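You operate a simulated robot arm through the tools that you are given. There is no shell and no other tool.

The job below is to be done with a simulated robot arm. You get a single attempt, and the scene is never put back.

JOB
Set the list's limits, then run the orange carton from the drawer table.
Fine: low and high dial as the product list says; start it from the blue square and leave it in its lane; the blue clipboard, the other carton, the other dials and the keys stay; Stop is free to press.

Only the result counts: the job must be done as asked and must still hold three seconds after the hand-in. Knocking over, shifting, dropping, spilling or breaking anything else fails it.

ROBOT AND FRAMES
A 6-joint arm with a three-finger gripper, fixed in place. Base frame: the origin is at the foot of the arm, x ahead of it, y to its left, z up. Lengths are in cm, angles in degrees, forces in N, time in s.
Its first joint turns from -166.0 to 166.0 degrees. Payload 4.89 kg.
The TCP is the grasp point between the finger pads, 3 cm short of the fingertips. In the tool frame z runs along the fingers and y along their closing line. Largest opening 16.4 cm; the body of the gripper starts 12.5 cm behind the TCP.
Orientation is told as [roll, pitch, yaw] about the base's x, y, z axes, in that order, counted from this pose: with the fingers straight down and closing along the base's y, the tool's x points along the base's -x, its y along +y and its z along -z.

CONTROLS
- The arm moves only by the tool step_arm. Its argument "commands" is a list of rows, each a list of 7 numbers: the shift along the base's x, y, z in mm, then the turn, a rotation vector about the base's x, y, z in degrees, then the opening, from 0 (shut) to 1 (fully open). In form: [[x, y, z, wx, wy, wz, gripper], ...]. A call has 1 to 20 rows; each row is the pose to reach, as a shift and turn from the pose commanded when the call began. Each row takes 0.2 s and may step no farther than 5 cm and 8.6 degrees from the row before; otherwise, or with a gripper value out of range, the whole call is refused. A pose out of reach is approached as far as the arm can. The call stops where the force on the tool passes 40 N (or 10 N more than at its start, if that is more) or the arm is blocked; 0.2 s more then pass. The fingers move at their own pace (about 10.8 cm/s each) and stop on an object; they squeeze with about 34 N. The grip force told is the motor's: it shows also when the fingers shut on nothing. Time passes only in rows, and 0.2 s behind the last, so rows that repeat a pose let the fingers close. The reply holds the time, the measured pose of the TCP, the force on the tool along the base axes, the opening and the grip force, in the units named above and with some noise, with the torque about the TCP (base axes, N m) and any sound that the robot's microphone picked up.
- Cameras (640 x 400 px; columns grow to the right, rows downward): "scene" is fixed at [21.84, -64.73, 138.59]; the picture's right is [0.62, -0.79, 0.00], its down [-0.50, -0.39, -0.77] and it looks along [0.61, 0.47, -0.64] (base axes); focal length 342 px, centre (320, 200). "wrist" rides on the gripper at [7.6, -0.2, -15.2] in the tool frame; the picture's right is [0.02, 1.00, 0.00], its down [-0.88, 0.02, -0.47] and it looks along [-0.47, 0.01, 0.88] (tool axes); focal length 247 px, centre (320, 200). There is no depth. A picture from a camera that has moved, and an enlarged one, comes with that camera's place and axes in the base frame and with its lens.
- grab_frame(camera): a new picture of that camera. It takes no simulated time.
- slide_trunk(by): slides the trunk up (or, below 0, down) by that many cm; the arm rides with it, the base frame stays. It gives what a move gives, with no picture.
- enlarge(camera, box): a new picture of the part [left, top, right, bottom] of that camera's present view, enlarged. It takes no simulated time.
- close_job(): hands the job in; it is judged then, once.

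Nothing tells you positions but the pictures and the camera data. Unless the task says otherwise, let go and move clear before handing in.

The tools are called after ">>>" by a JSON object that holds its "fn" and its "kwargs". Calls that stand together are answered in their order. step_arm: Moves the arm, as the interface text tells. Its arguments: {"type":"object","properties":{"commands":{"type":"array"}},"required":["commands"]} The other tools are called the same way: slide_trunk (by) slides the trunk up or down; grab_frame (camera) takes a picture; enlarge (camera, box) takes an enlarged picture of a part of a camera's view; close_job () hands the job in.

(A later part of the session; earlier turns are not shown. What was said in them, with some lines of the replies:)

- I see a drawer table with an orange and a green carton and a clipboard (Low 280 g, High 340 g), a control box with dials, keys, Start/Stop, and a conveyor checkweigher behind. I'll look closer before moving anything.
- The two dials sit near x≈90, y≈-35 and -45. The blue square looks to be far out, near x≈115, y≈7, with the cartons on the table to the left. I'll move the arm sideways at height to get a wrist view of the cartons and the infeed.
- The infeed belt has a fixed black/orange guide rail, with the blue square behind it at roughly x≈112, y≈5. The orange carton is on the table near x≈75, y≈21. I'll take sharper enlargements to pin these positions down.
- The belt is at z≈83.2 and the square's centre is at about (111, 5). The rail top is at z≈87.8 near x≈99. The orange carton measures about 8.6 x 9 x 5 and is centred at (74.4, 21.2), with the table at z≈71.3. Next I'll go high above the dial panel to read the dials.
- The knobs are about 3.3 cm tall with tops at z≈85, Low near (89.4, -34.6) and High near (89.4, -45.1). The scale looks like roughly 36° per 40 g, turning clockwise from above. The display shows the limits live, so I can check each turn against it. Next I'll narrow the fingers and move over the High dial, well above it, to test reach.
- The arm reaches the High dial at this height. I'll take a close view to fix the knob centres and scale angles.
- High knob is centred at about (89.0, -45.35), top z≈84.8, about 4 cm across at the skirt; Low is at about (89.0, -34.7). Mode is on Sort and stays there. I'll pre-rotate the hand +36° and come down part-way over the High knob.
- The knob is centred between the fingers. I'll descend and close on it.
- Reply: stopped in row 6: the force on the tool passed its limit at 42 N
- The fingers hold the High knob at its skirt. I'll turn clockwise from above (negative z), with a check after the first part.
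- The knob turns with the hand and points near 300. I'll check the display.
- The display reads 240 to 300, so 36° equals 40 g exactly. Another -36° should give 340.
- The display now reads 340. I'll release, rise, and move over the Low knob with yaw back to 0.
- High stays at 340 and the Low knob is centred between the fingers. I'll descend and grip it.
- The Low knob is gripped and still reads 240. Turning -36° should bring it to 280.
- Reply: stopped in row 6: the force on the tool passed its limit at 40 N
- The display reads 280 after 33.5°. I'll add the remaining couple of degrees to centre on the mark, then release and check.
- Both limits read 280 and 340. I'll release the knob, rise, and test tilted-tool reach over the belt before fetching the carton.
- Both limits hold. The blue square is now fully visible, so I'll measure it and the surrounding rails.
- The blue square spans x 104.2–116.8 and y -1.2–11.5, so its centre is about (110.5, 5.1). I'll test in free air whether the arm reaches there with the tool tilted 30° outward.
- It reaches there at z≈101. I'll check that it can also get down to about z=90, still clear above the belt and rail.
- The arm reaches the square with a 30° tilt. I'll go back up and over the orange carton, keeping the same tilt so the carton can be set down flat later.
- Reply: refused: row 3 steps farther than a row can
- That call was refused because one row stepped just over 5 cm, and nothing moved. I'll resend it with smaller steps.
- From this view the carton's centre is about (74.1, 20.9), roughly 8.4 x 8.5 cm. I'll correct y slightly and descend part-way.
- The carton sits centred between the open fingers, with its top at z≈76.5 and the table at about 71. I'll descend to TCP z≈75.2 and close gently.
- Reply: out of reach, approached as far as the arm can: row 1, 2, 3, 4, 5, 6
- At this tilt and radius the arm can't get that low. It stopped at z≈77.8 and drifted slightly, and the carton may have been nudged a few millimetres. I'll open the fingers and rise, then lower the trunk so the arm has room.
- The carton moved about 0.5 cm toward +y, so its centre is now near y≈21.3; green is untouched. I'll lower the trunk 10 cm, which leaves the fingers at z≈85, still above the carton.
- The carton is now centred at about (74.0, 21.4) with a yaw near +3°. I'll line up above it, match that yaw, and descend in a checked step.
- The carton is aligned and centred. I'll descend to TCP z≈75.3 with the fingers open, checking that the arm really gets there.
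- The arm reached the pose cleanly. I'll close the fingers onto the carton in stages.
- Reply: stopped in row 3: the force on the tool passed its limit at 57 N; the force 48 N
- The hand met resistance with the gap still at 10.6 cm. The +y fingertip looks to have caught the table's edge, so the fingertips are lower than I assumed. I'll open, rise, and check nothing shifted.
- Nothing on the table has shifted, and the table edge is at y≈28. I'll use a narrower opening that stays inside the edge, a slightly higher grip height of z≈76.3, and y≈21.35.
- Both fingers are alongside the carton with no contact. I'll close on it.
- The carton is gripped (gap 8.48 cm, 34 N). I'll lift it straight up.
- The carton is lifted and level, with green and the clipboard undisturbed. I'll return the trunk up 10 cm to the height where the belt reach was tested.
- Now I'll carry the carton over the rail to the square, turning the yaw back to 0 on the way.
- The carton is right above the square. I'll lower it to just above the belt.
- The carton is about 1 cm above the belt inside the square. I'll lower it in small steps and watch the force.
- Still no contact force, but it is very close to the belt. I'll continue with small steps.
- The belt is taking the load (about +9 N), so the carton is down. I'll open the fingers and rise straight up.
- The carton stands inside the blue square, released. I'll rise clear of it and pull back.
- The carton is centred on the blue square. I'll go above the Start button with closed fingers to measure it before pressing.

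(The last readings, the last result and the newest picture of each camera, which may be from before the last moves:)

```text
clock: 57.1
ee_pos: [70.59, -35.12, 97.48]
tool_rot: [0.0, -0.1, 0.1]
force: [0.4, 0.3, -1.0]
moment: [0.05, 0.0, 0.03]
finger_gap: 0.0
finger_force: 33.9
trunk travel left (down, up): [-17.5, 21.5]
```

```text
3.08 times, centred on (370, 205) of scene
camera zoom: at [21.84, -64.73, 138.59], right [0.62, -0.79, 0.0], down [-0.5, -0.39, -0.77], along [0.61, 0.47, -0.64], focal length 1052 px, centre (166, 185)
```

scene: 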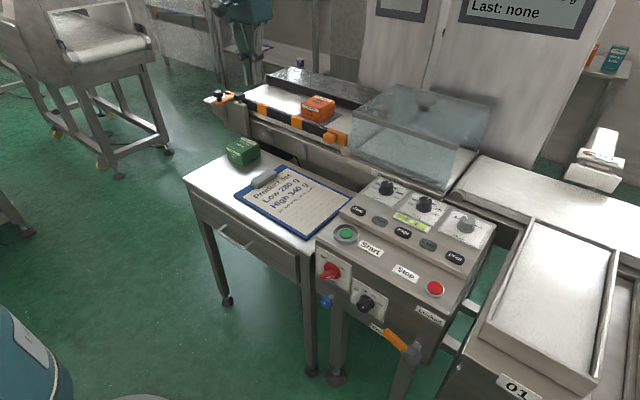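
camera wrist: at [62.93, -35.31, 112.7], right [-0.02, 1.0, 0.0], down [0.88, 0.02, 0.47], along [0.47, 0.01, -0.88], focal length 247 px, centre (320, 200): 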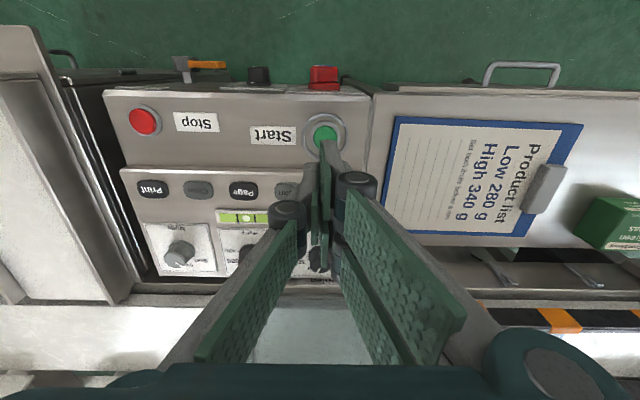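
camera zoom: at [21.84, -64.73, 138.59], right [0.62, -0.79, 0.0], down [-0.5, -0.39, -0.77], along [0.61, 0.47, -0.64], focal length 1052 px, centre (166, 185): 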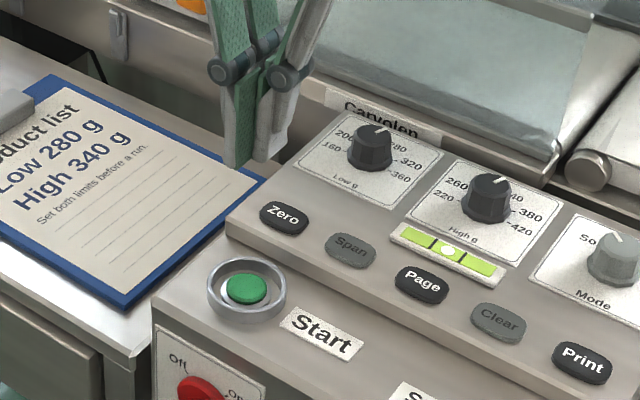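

>>> {"fn": "enlarge", "kwargs": {"camera": "wrist", "box": [270, 90, 390, 190]}}

>>> {"fn": "enlarge", "kwargs": {"camera": "scene", "box": [320, 210, 376, 255]}}

```text
4.00 times, centred on (330, 140) of wrist
camera zoom: at [62.93, -35.31, 112.7], right [-0.02, 1.0, 0.0], down [0.88, 0.02, 0.47], along [0.47, 0.01, -0.88], focal length 988 px, centre (280, 440)
```

zoom: 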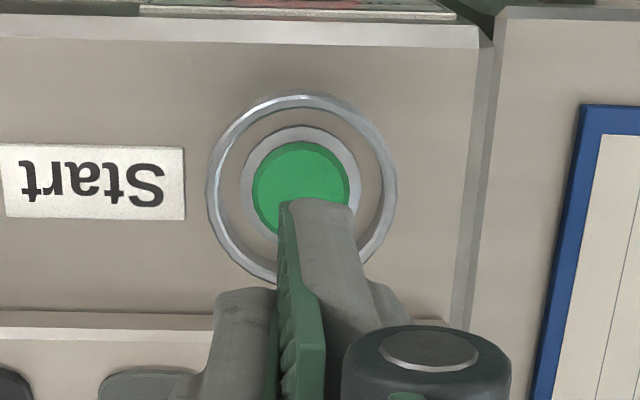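

```text
8.89 times, centred on (348, 232) of scene
camera zoom: at [21.84, -64.73, 138.59], right [0.62, -0.79, 0.0], down [-0.5, -0.39, -0.77], along [0.61, 0.47, -0.64], focal length 3040 px, centre (71, -89)
```

zoom: 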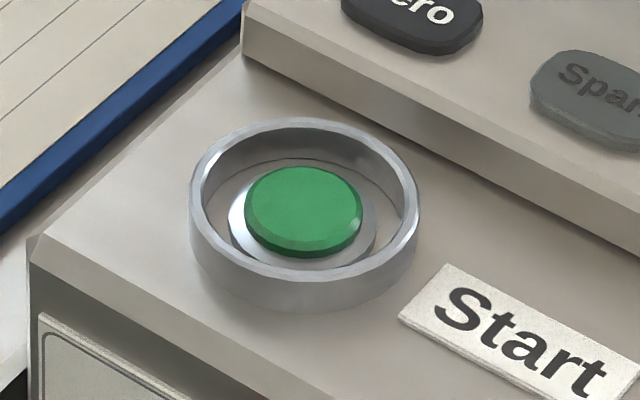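

The Start button sits about 0.5 cm below a guard collar of roughly 5.4 cm inner diameter, centred near (70.7, -34.5). I want to see the closed fingertip shape before entering the collar.

>>> {"fn": "enlarge", "kwargs": {"camera": "scene", "box": [330, 130, 380, 180]}}

>>> {"fn": "enlarge", "kwargs": {"camera": "wrist", "box": [260, 120, 400, 290]}}

```text
8.00 times, centred on (355, 155) of scene
camera zoom: at [21.84, -64.73, 138.59], right [0.62, -0.79, 0.0], down [-0.5, -0.39, -0.77], along [0.61, 0.47, -0.64], focal length 2736 px, centre (40, 560)
```

zoom: 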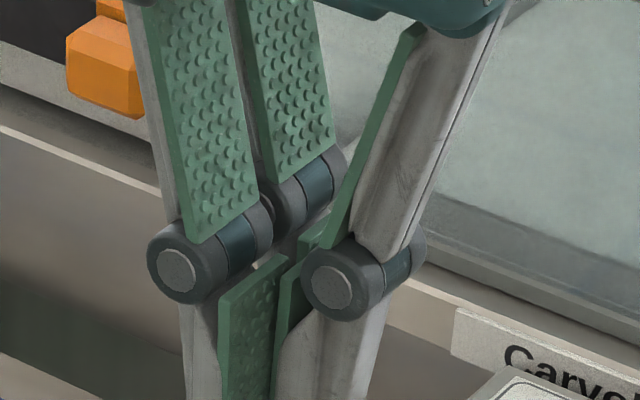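

```text
2.35 times, centred on (330, 205) of wrist
camera zoom: at [62.93, -35.31, 112.7], right [-0.02, 1.0, 0.0], down [0.88, 0.02, 0.47], along [0.47, 0.01, -0.88], focal length 581 px, centre (296, 188)
```

zoom: 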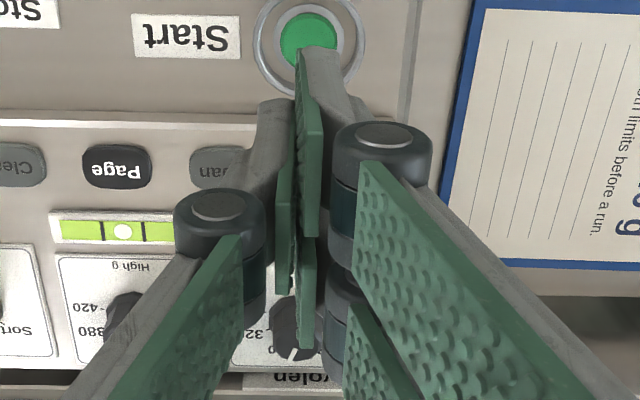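

The gripper has a single thumb on the -y side and two fingers on the +y side, too wide together for the collar. I'll open fully and press with the thumb alone, leaving the other fingers well above the table. First I'll move over so the thumb is above Start.

>>> {"fn": "step_arm", "kwargs": {"commands": [[0, 20, 0, 0, 0, 0, 0.3], [0, 50, 0, 0, 0, 0, 0.6], [0, 80, 0, 0, 0, 0, 0.9], [0, 93, 0, 0, 0, 0, 1], [0, 93, -30, 0, 0, 0, 1], [0, 93, -50, 0, 0, 0, 1], [0, 93, -50, 0, 0, 0, 1]]}}

>>> {"fn": "grab_frame", "kwargs": {"camera": "wrist"}}

>>> {"fn": "grab_frame", "kwargs": {"camera": "scene"}}

>>> {"fn": "enlarge", "kwargs": {"camera": "scene", "box": [300, 140, 440, 260]}}

```text
clock: 58.7
ee_pos: [70.62, -25.69, 92.1]
tool_rot: [0.0, 0.0, 0.0]
force: [0.6, -0.1, 0.1]
moment: [-0.05, 0.05, 0.0]
finger_gap: 16.41
finger_force: 0.1
trunk travel left (down, up): [-17.5, 21.5]
```

```text
taken
camera wrist: at [63.0, -25.84, 107.37], right [-0.02, 1.0, 0.0], down [0.88, 0.02, 0.47], along [0.47, 0.01, -0.88], focal length 247 px, centre (320, 200)
```

wrist: 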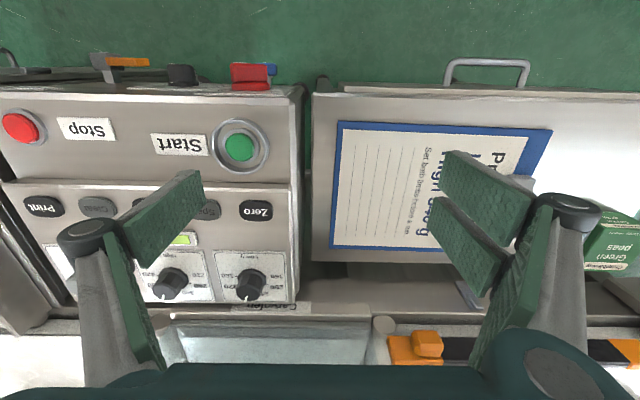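

```text
taken
```

scene: 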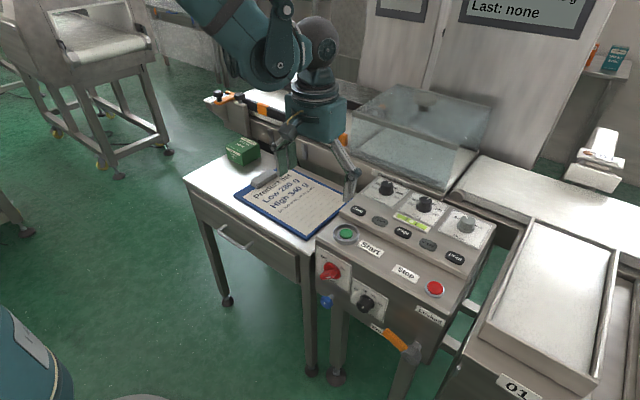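

```text
3.33 times, centred on (370, 200) of scene
camera zoom: at [21.84, -64.73, 138.59], right [0.62, -0.79, 0.0], down [-0.5, -0.39, -0.77], along [0.61, 0.47, -0.64], focal length 1140 px, centre (153, 200)
```

zoom: 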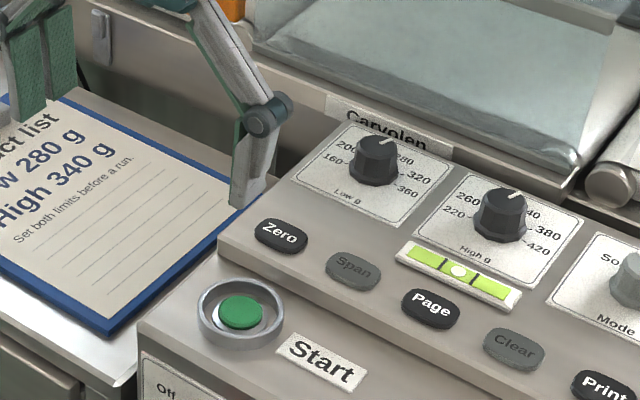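

The thumb tip is at about (70.6, -34.4) with z≈91, directly above Start at (70.75, -34.5). I'll descend to just above the collar rim and check.

>>> {"fn": "step_arm", "kwargs": {"commands": [[1, -1, -30, 0, 0, 0, 1], [1, -1, -60, 0, 0, 0, 1], [1, -1, -80, 0, 0, 0, 1], [1, -1, -80, 0, 0, 0, 1]]}}

>>> {"fn": "enlarge", "kwargs": {"camera": "scene", "box": [310, 190, 390, 260]}}

>>> {"fn": "grab_frame", "kwargs": {"camera": "wrist"}}

```text
clock: 59.7
ee_pos: [70.52, -25.88, 84.24]
tool_rot: [0.1, 0.0, 0.3]
force: [-0.1, -0.6, -1.8]
moment: [0.01, 0.05, -0.01]
finger_gap: 16.41
finger_force: 0.0
trunk travel left (down, up): [-17.5, 21.5]
```

```text
5.71 times, centred on (350, 225) of scene
camera zoom: at [21.84, -64.73, 138.59], right [0.62, -0.79, 0.0], down [-0.5, -0.39, -0.77], along [0.61, 0.47, -0.64], focal length 1954 px, centre (149, 57)
```

zoom: 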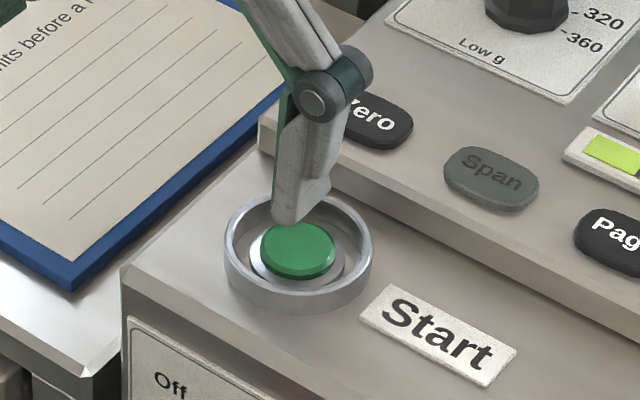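

```text
taken
camera wrist: at [62.92, -25.93, 99.42], right [-0.02, 1.0, 0.0], down [0.88, 0.02, 0.47], along [0.47, 0.01, -0.88], focal length 247 px, centre (320, 200)
```

wrist: 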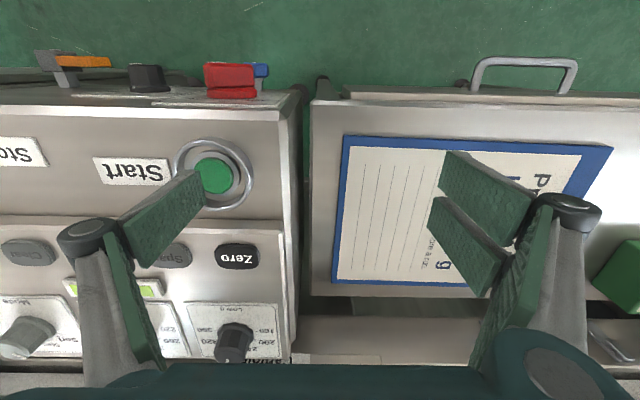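

The thumb hovers over the button inside the collar's outline. I'll press down in small steps.

>>> {"fn": "step_arm", "kwargs": {"commands": [[0, 0, -8, 0, 0, 0, 1], [0, 0, -14, 0, 0, 0, 1], [0, 0, -18, 0, 0, 0, 1], [0, 0, -21, 0, 0, 0, 1]]}}

>>> {"fn": "enlarge", "kwargs": {"camera": "scene", "box": [310, 190, 390, 260]}}

```text
clock: 60.7
ee_pos: [70.58, -25.93, 82.1]
tool_rot: [0.1, 0.0, 0.2]
force: [-0.3, 0.0, 0.5]
moment: [0.0, 0.02, 0.04]
finger_gap: 16.4
finger_force: 0.1
trunk travel left (down, up): [-17.5, 21.5]
```

```text
5.71 times, centred on (350, 225) of scene
camera zoom: at [21.84, -64.73, 138.59], right [0.62, -0.79, 0.0], down [-0.5, -0.39, -0.77], along [0.61, 0.47, -0.64], focal length 1954 px, centre (149, 57)
```

zoom: 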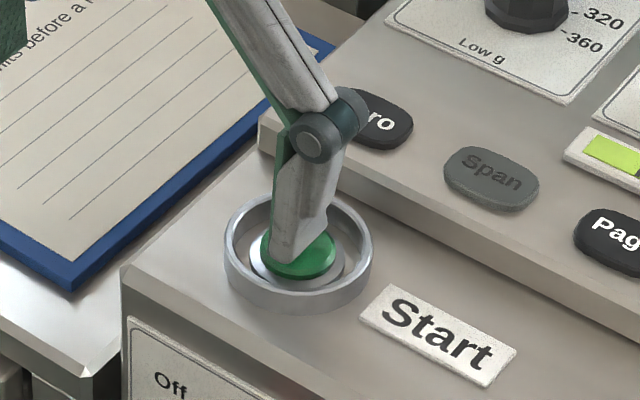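

The tip is just about on the button. I'll press through its travel and lift straight off.

>>> {"fn": "step_arm", "kwargs": {"commands": [[0, 0, -3, 0, 0, 0, 1], [0, 0, -5, 0, 0, 0, 1], [0, 0, -7, 0, 0, 0, 1]]}}

>>> {"fn": "grab_frame", "kwargs": {"camera": "scene"}}

>>> {"fn": "enlarge", "kwargs": {"camera": "scene", "box": [310, 190, 390, 260]}}

```text
clock: 61.5
ee_pos: [70.46, -26.03, 81.48]
tool_rot: [0.1, 0.0, 0.0]
force: [0.0, -0.5, 0.7]
moment: [-0.06, -0.01, 0.04]
finger_gap: 16.41
finger_force: 0.1
trunk travel left (down, up): [-17.5, 21.5]
```

```text
taken
```

scene: 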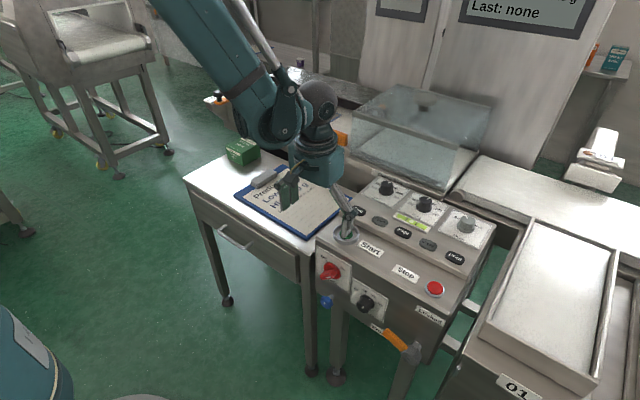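

```text
5.71 times, centred on (350, 225) of scene
camera zoom: at [21.84, -64.73, 138.59], right [0.62, -0.79, 0.0], down [-0.5, -0.39, -0.77], along [0.61, 0.47, -0.64], focal length 1954 px, centre (149, 57)
```

zoom: 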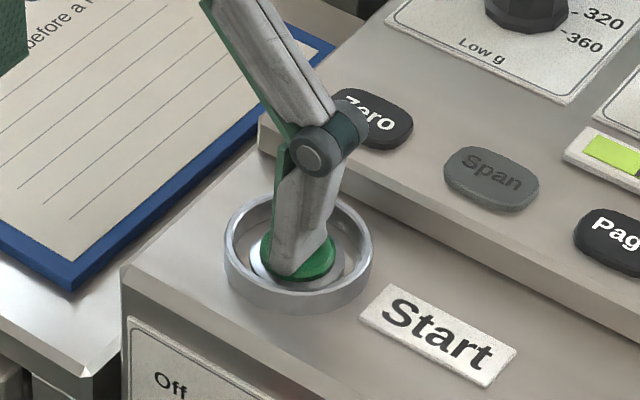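

Still only a light touch. I'll continue pressing a few millimetres further.

>>> {"fn": "step_arm", "kwargs": {"commands": [[0, 0, -2, 0, 0, 0, 1], [0, 0, -4, 0, 0, 0, 1]]}}

>>> {"fn": "enlarge", "kwargs": {"camera": "scene", "box": [310, 190, 390, 260]}}

```text
clock: 62.1
ee_pos: [70.42, -25.83, 81.13]
tool_rot: [0.0, 0.1, 0.1]
force: [1.0, -1.6, 7.0]
moment: [-0.62, 0.02, 0.16]
finger_gap: 16.45
finger_force: 0.0
trunk travel left (down, up): [-17.5, 21.5]
heard: click
```

```text
5.71 times, centred on (350, 225) of scene
camera zoom: at [21.84, -64.73, 138.59], right [0.62, -0.79, 0.0], down [-0.5, -0.39, -0.77], along [0.61, 0.47, -0.64], focal length 1954 px, centre (149, 57)
```

zoom: 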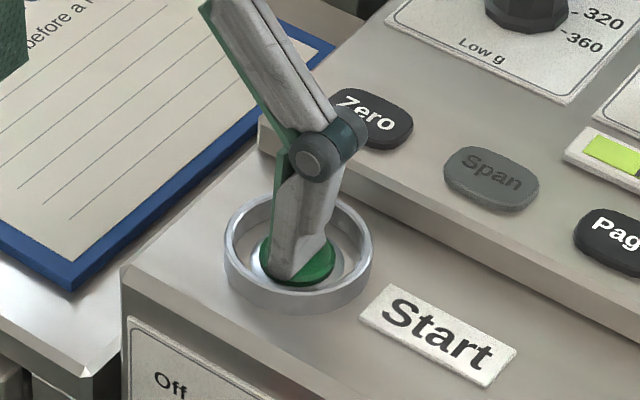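

A click was heard, so Start has been pressed. I'll lift straight off the button and see what the line does.

>>> {"fn": "step_arm", "kwargs": {"commands": [[0, 0, 15, 0, 0, 0, 1], [0, 0, 50, 0, 0, 0, 1]]}}

>>> {"fn": "grab_frame", "kwargs": {"camera": "scene"}}

>>> {"fn": "enlarge", "kwargs": {"camera": "scene", "box": [440, 0, 600, 60]}}

```text
clock: 62.7
ee_pos: [70.43, -25.89, 86.06]
tool_rot: [0.2, -0.1, 0.1]
force: [0.8, 0.4, -0.7]
moment: [0.06, 0.2, 0.01]
finger_gap: 16.41
finger_force: 0.1
trunk travel left (down, up): [-17.5, 21.5]
```

```text
taken
```

scene: 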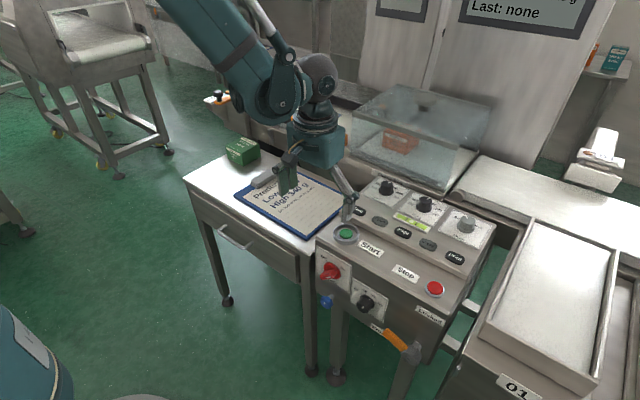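

```text
4.00 times, centred on (520, 30) of scene
camera zoom: at [21.84, -64.73, 138.59], right [0.62, -0.79, 0.0], down [-0.5, -0.39, -0.77], along [0.61, 0.47, -0.64], focal length 1368 px, centre (-480, 880)
```

zoom: 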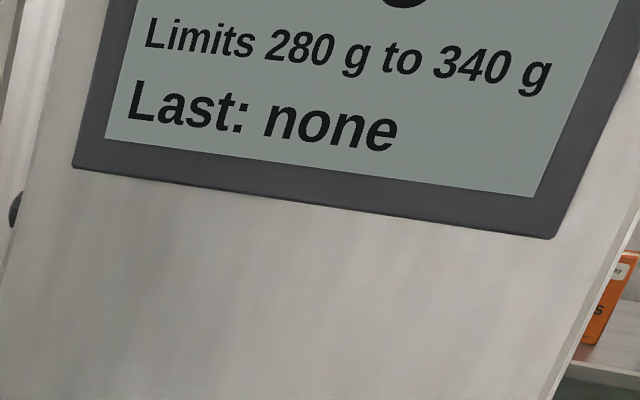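

The belt is running and the carton is already in the weigh tunnel. I'll rise clear and keep watching.

>>> {"fn": "step_arm", "kwargs": {"commands": [[0, 0, 40, 0, 0, 0, 1], [0, 10, 80, 0, 0, 0, 1], [-10, 30, 120, 0, 0, 0, 1]]}}

>>> {"fn": "grab_frame", "kwargs": {"camera": "scene"}}

>>> {"fn": "enlarge", "kwargs": {"camera": "scene", "box": [440, 0, 600, 60]}}

```text
clock: 63.5
ee_pos: [69.14, -22.9, 98.13]
tool_rot: [0.1, 0.0, 0.1]
force: [2.1, -0.9, -1.0]
moment: [0.22, 0.26, -0.02]
finger_gap: 16.41
finger_force: 0.0
trunk travel left (down, up): [-17.5, 21.5]
```

```text
taken
```

scene: 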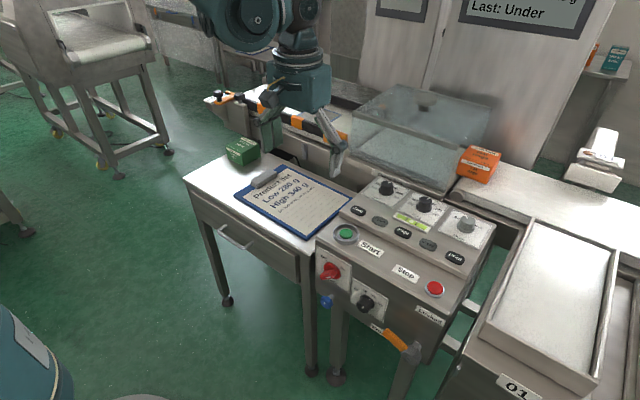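

```text
4.00 times, centred on (520, 30) of scene
camera zoom: at [21.84, -64.73, 138.59], right [0.62, -0.79, 0.0], down [-0.5, -0.39, -0.77], along [0.61, 0.47, -0.64], focal length 1368 px, centre (-480, 880)
```

zoom: 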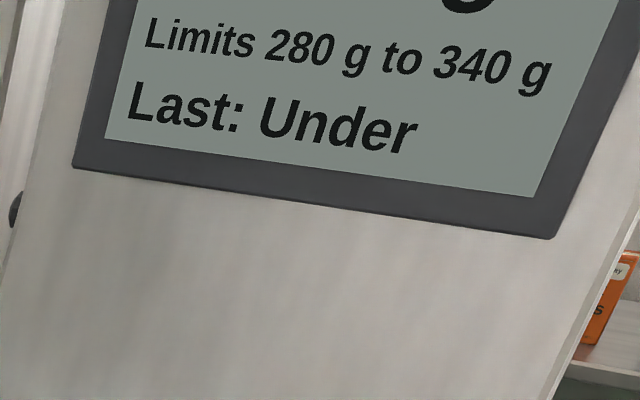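

The carton weighed "Under" against the 280–340 limits. I'll hold still and let it sort into its lane.

>>> {"fn": "step_arm", "kwargs": {"commands": [[0, 0, 0, 0, 0, 0, 1], [0, 0, 0, 0, 0, 0, 1], [0, 0, 0, 0, 0, 0, 1]]}}

>>> {"fn": "grab_frame", "kwargs": {"camera": "scene"}}

```text
clock: 64.3
ee_pos: [69.27, -22.94, 98.09]
tool_rot: [0.1, -0.1, 0.1]
force: [0.3, 0.3, 0.5]
moment: [0.0, 0.01, 0.02]
finger_gap: 16.4
finger_force: 0.0
trunk travel left (down, up): [-17.5, 21.5]
```

```text
taken
```

scene: 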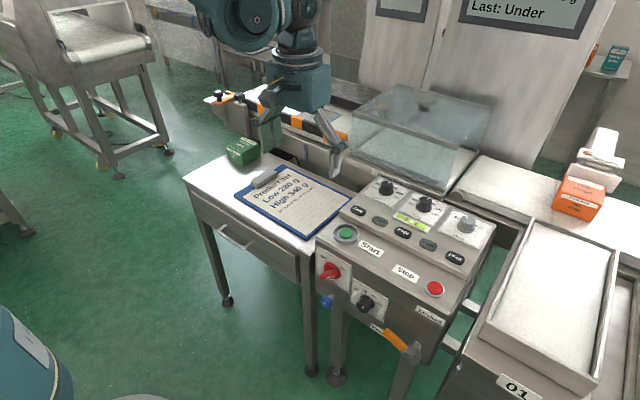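

>>> {"fn": "step_arm", "kwargs": {"commands": [[0, 0, 0, 0, 0, 0, 1], [0, 0, 0, 0, 0, 0, 1], [0, 0, 0, 0, 0, 0, 1]]}}

>>> {"fn": "grab_frame", "kwargs": {"camera": "scene"}}

```text
clock: 65.1
ee_pos: [69.25, -22.94, 98.08]
tool_rot: [0.0, 0.0, 0.2]
force: [-0.6, 0.4, 0.0]
moment: [0.0, 0.03, 0.04]
finger_gap: 16.4
finger_force: 0.1
trunk travel left (down, up): [-17.5, 21.5]
```

```text
taken
```

scene: 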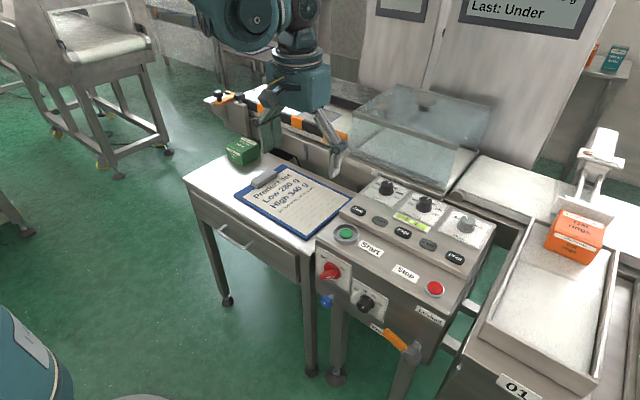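

Pusher 01 is moving the carton into lane 01. I'll wait for it to settle.

>>> {"fn": "step_arm", "kwargs": {"commands": [[0, 0, 0, 0, 0, 0, 1], [0, 0, 0, 0, 0, 0, 1], [0, 0, 0, 0, 0, 0, 1], [0, 0, 0, 0, 0, 0, 1], [0, 0, 0, 0, 0, 0, 1], [0, 0, 0, 0, 0, 0, 1], [0, 0, 0, 0, 0, 0, 1], [0, 0, 0, 0, 0, 0, 1], [0, 0, 0, 0, 0, 0, 1], [0, 0, 0, 0, 0, 0, 1]]}}

>>> {"fn": "grab_frame", "kwargs": {"camera": "scene"}}

>>> {"fn": "enlarge", "kwargs": {"camera": "scene", "box": [440, 0, 600, 60]}}

>>> {"fn": "enlarge", "kwargs": {"camera": "scene", "box": [440, 120, 640, 400]}}

```text
clock: 67.3
ee_pos: [69.15, -22.78, 98.15]
tool_rot: [0.0, 0.0, 0.2]
force: [-0.5, 0.3, 0.3]
moment: [-0.02, -0.01, -0.02]
finger_gap: 16.37
finger_force: 0.0
trunk travel left (down, up): [-17.5, 21.5]
```

```text
taken
```

scene: 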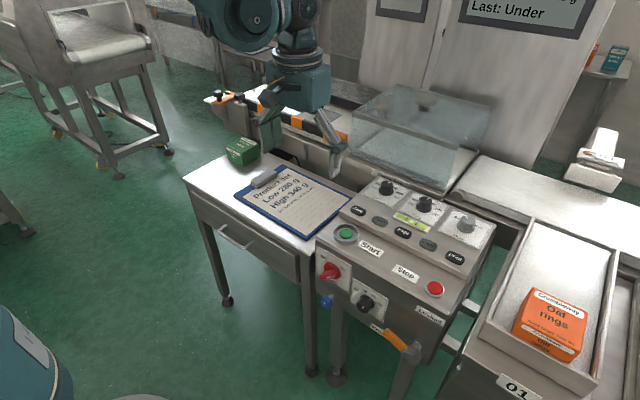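

```text
4.00 times, centred on (520, 30) of scene
camera zoom: at [21.84, -64.73, 138.59], right [0.62, -0.79, 0.0], down [-0.5, -0.39, -0.77], along [0.61, 0.47, -0.64], focal length 1368 px, centre (-480, 880)
```

zoom: 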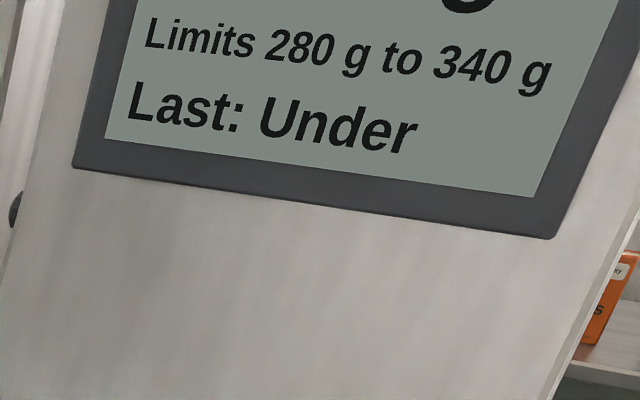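

```text
1.43 times, centred on (540, 260) of scene
camera zoom: at [21.84, -64.73, 138.59], right [0.62, -0.79, 0.0], down [-0.5, -0.39, -0.77], along [0.61, 0.47, -0.64], focal length 488 px, centre (6, 114)
```

zoom: 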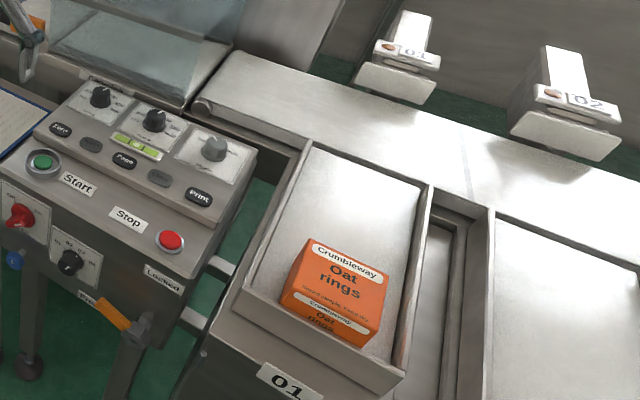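

The carton slid down and rests in lane 01, and the limits still read 280 to 340. I'll raise the arm clear and do a last check that everything is settled.

>>> {"fn": "step_arm", "kwargs": {"commands": [[-20, 30, 40, 0, 0, 0, 1], [-50, 60, 70, 0, 0, 0, 1], [-70, 90, 100, 0, 0, 0, 1], [-70, 90, 100, 0, 0, 0, 1], [-70, 90, 100, 0, 0, 0, 1]]}}

>>> {"fn": "grab_frame", "kwargs": {"camera": "scene"}}

>>> {"fn": "enlarge", "kwargs": {"camera": "scene", "box": [180, 80, 360, 240]}}

>>> {"fn": "enlarge", "kwargs": {"camera": "scene", "box": [300, 160, 510, 360]}}

>>> {"fn": "enlarge", "kwargs": {"camera": "scene", "box": [440, 120, 640, 400]}}

```text
refused: row 1 steps farther than a row can; nothing moved
```

```text
taken
```

scene: 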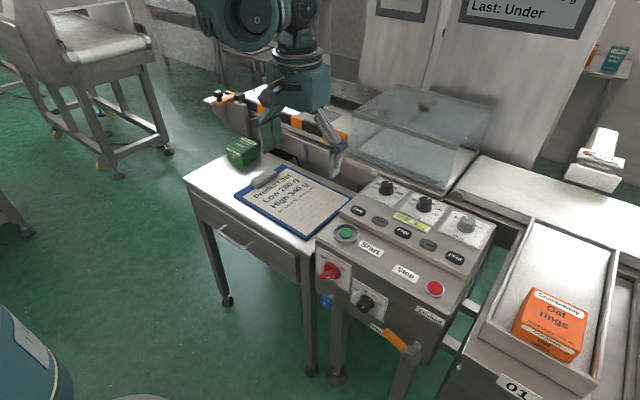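

```text
2.50 times, centred on (270, 160) of scene
camera zoom: at [21.84, -64.73, 138.59], right [0.62, -0.79, 0.0], down [-0.5, -0.39, -0.77], along [0.61, 0.47, -0.64], focal length 855 px, centre (445, 300)
```

zoom: 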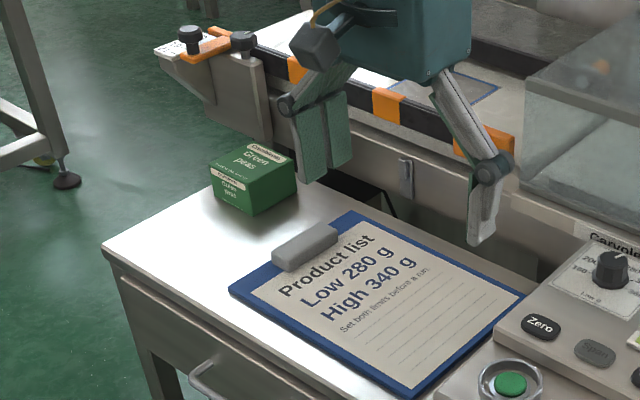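

```text
2.00 times, centred on (405, 260) of scene
camera zoom: at [21.84, -64.73, 138.59], right [0.62, -0.79, 0.0], down [-0.5, -0.39, -0.77], along [0.61, 0.47, -0.64], focal length 684 px, centre (150, 80)
```

zoom: 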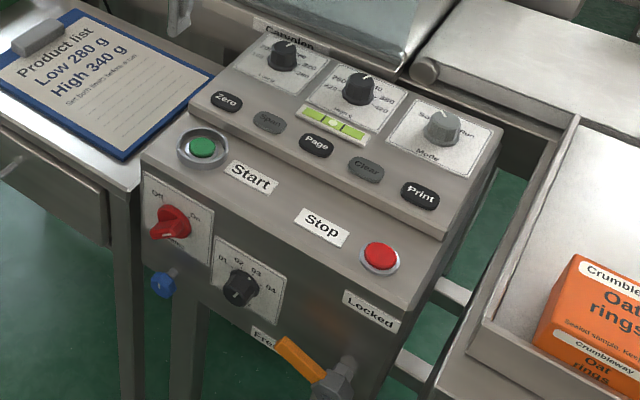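

```text
1.43 times, centred on (540, 260) of scene
camera zoom: at [21.84, -64.73, 138.59], right [0.62, -0.79, 0.0], down [-0.5, -0.39, -0.77], along [0.61, 0.47, -0.64], focal length 488 px, centre (6, 114)
```

zoom: 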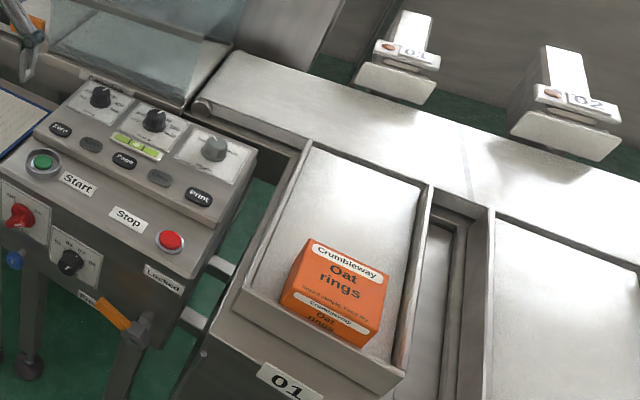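

That retreat was refused for too long a step, and nothing moved. The carton is at rest in lane 01, and the clipboard, green carton, other dials and keys look unchanged. I'll lift clear with smaller steps and check once more.

>>> {"fn": "step_arm", "kwargs": {"commands": [[-10, 15, 30, 0, 0, 0, 1], [-20, 30, 60, 0, 0, 0, 1], [-30, 45, 90, 0, 0, 0, 1], [-40, 60, 110, 0, 0, 0, 1], [-40, 60, 110, 0, 0, 0, 1], [-40, 60, 110, 0, 0, 0, 1], [-40, 60, 110, 0, 0, 0, 1]]}}

>>> {"fn": "grab_frame", "kwargs": {"camera": "scene"}}

>>> {"fn": "enlarge", "kwargs": {"camera": "scene", "box": [440, 0, 600, 60]}}

```text
clock: 68.9
ee_pos: [65.43, -16.88, 109.1]
tool_rot: [0.1, 0.0, 0.1]
force: [1.0, 0.4, -0.4]
moment: [-0.03, -0.01, 0.03]
finger_gap: 16.41
finger_force: 0.1
trunk travel left (down, up): [-17.5, 21.5]
```

```text
taken
```

scene: 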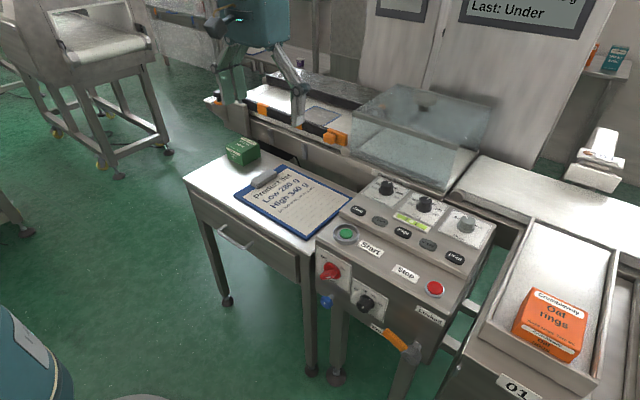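

```text
4.00 times, centred on (520, 30) of scene
camera zoom: at [21.84, -64.73, 138.59], right [0.62, -0.79, 0.0], down [-0.5, -0.39, -0.77], along [0.61, 0.47, -0.64], focal length 1368 px, centre (-480, 880)
```

zoom: 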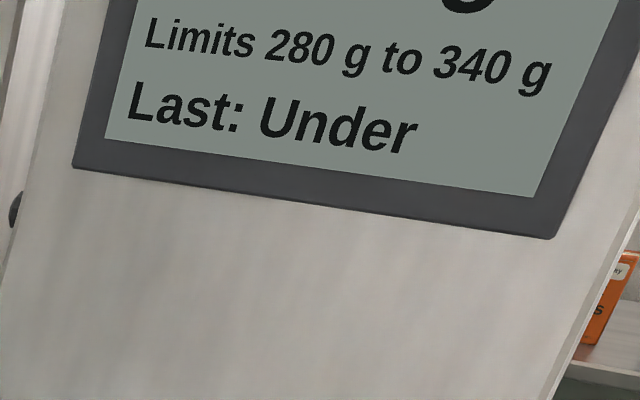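

The limits read 280 to 340, and the orange carton was run from the blue square and rests in lane 01 (result "Under"). Everything else looks unmoved and the arm is clear, so I'm handing the job in.

>>> {"fn": "close_job", "kwargs": {}}

```text
The job is handed in.
```

The limits are set to Low 280 g and High 340 g as the product list says, and the orange carton has been run. It started from the blue square, weighed "Under" and was sorted into lane 01, where I left it.

- **Last check:** the display still read 280 g to 340 g. The blue clipboard, green carton, other dials and keys looked unmoved, and the arm was clear.
- **Line still running:** I didn't press Stop after the run.
- **Contact during pickup:** on the first tries the fingers nudged the orange carton about 0.5 cm, and a fingertip pressed briefly on the table edge. The table and the other things on it showed no shift afterwards.
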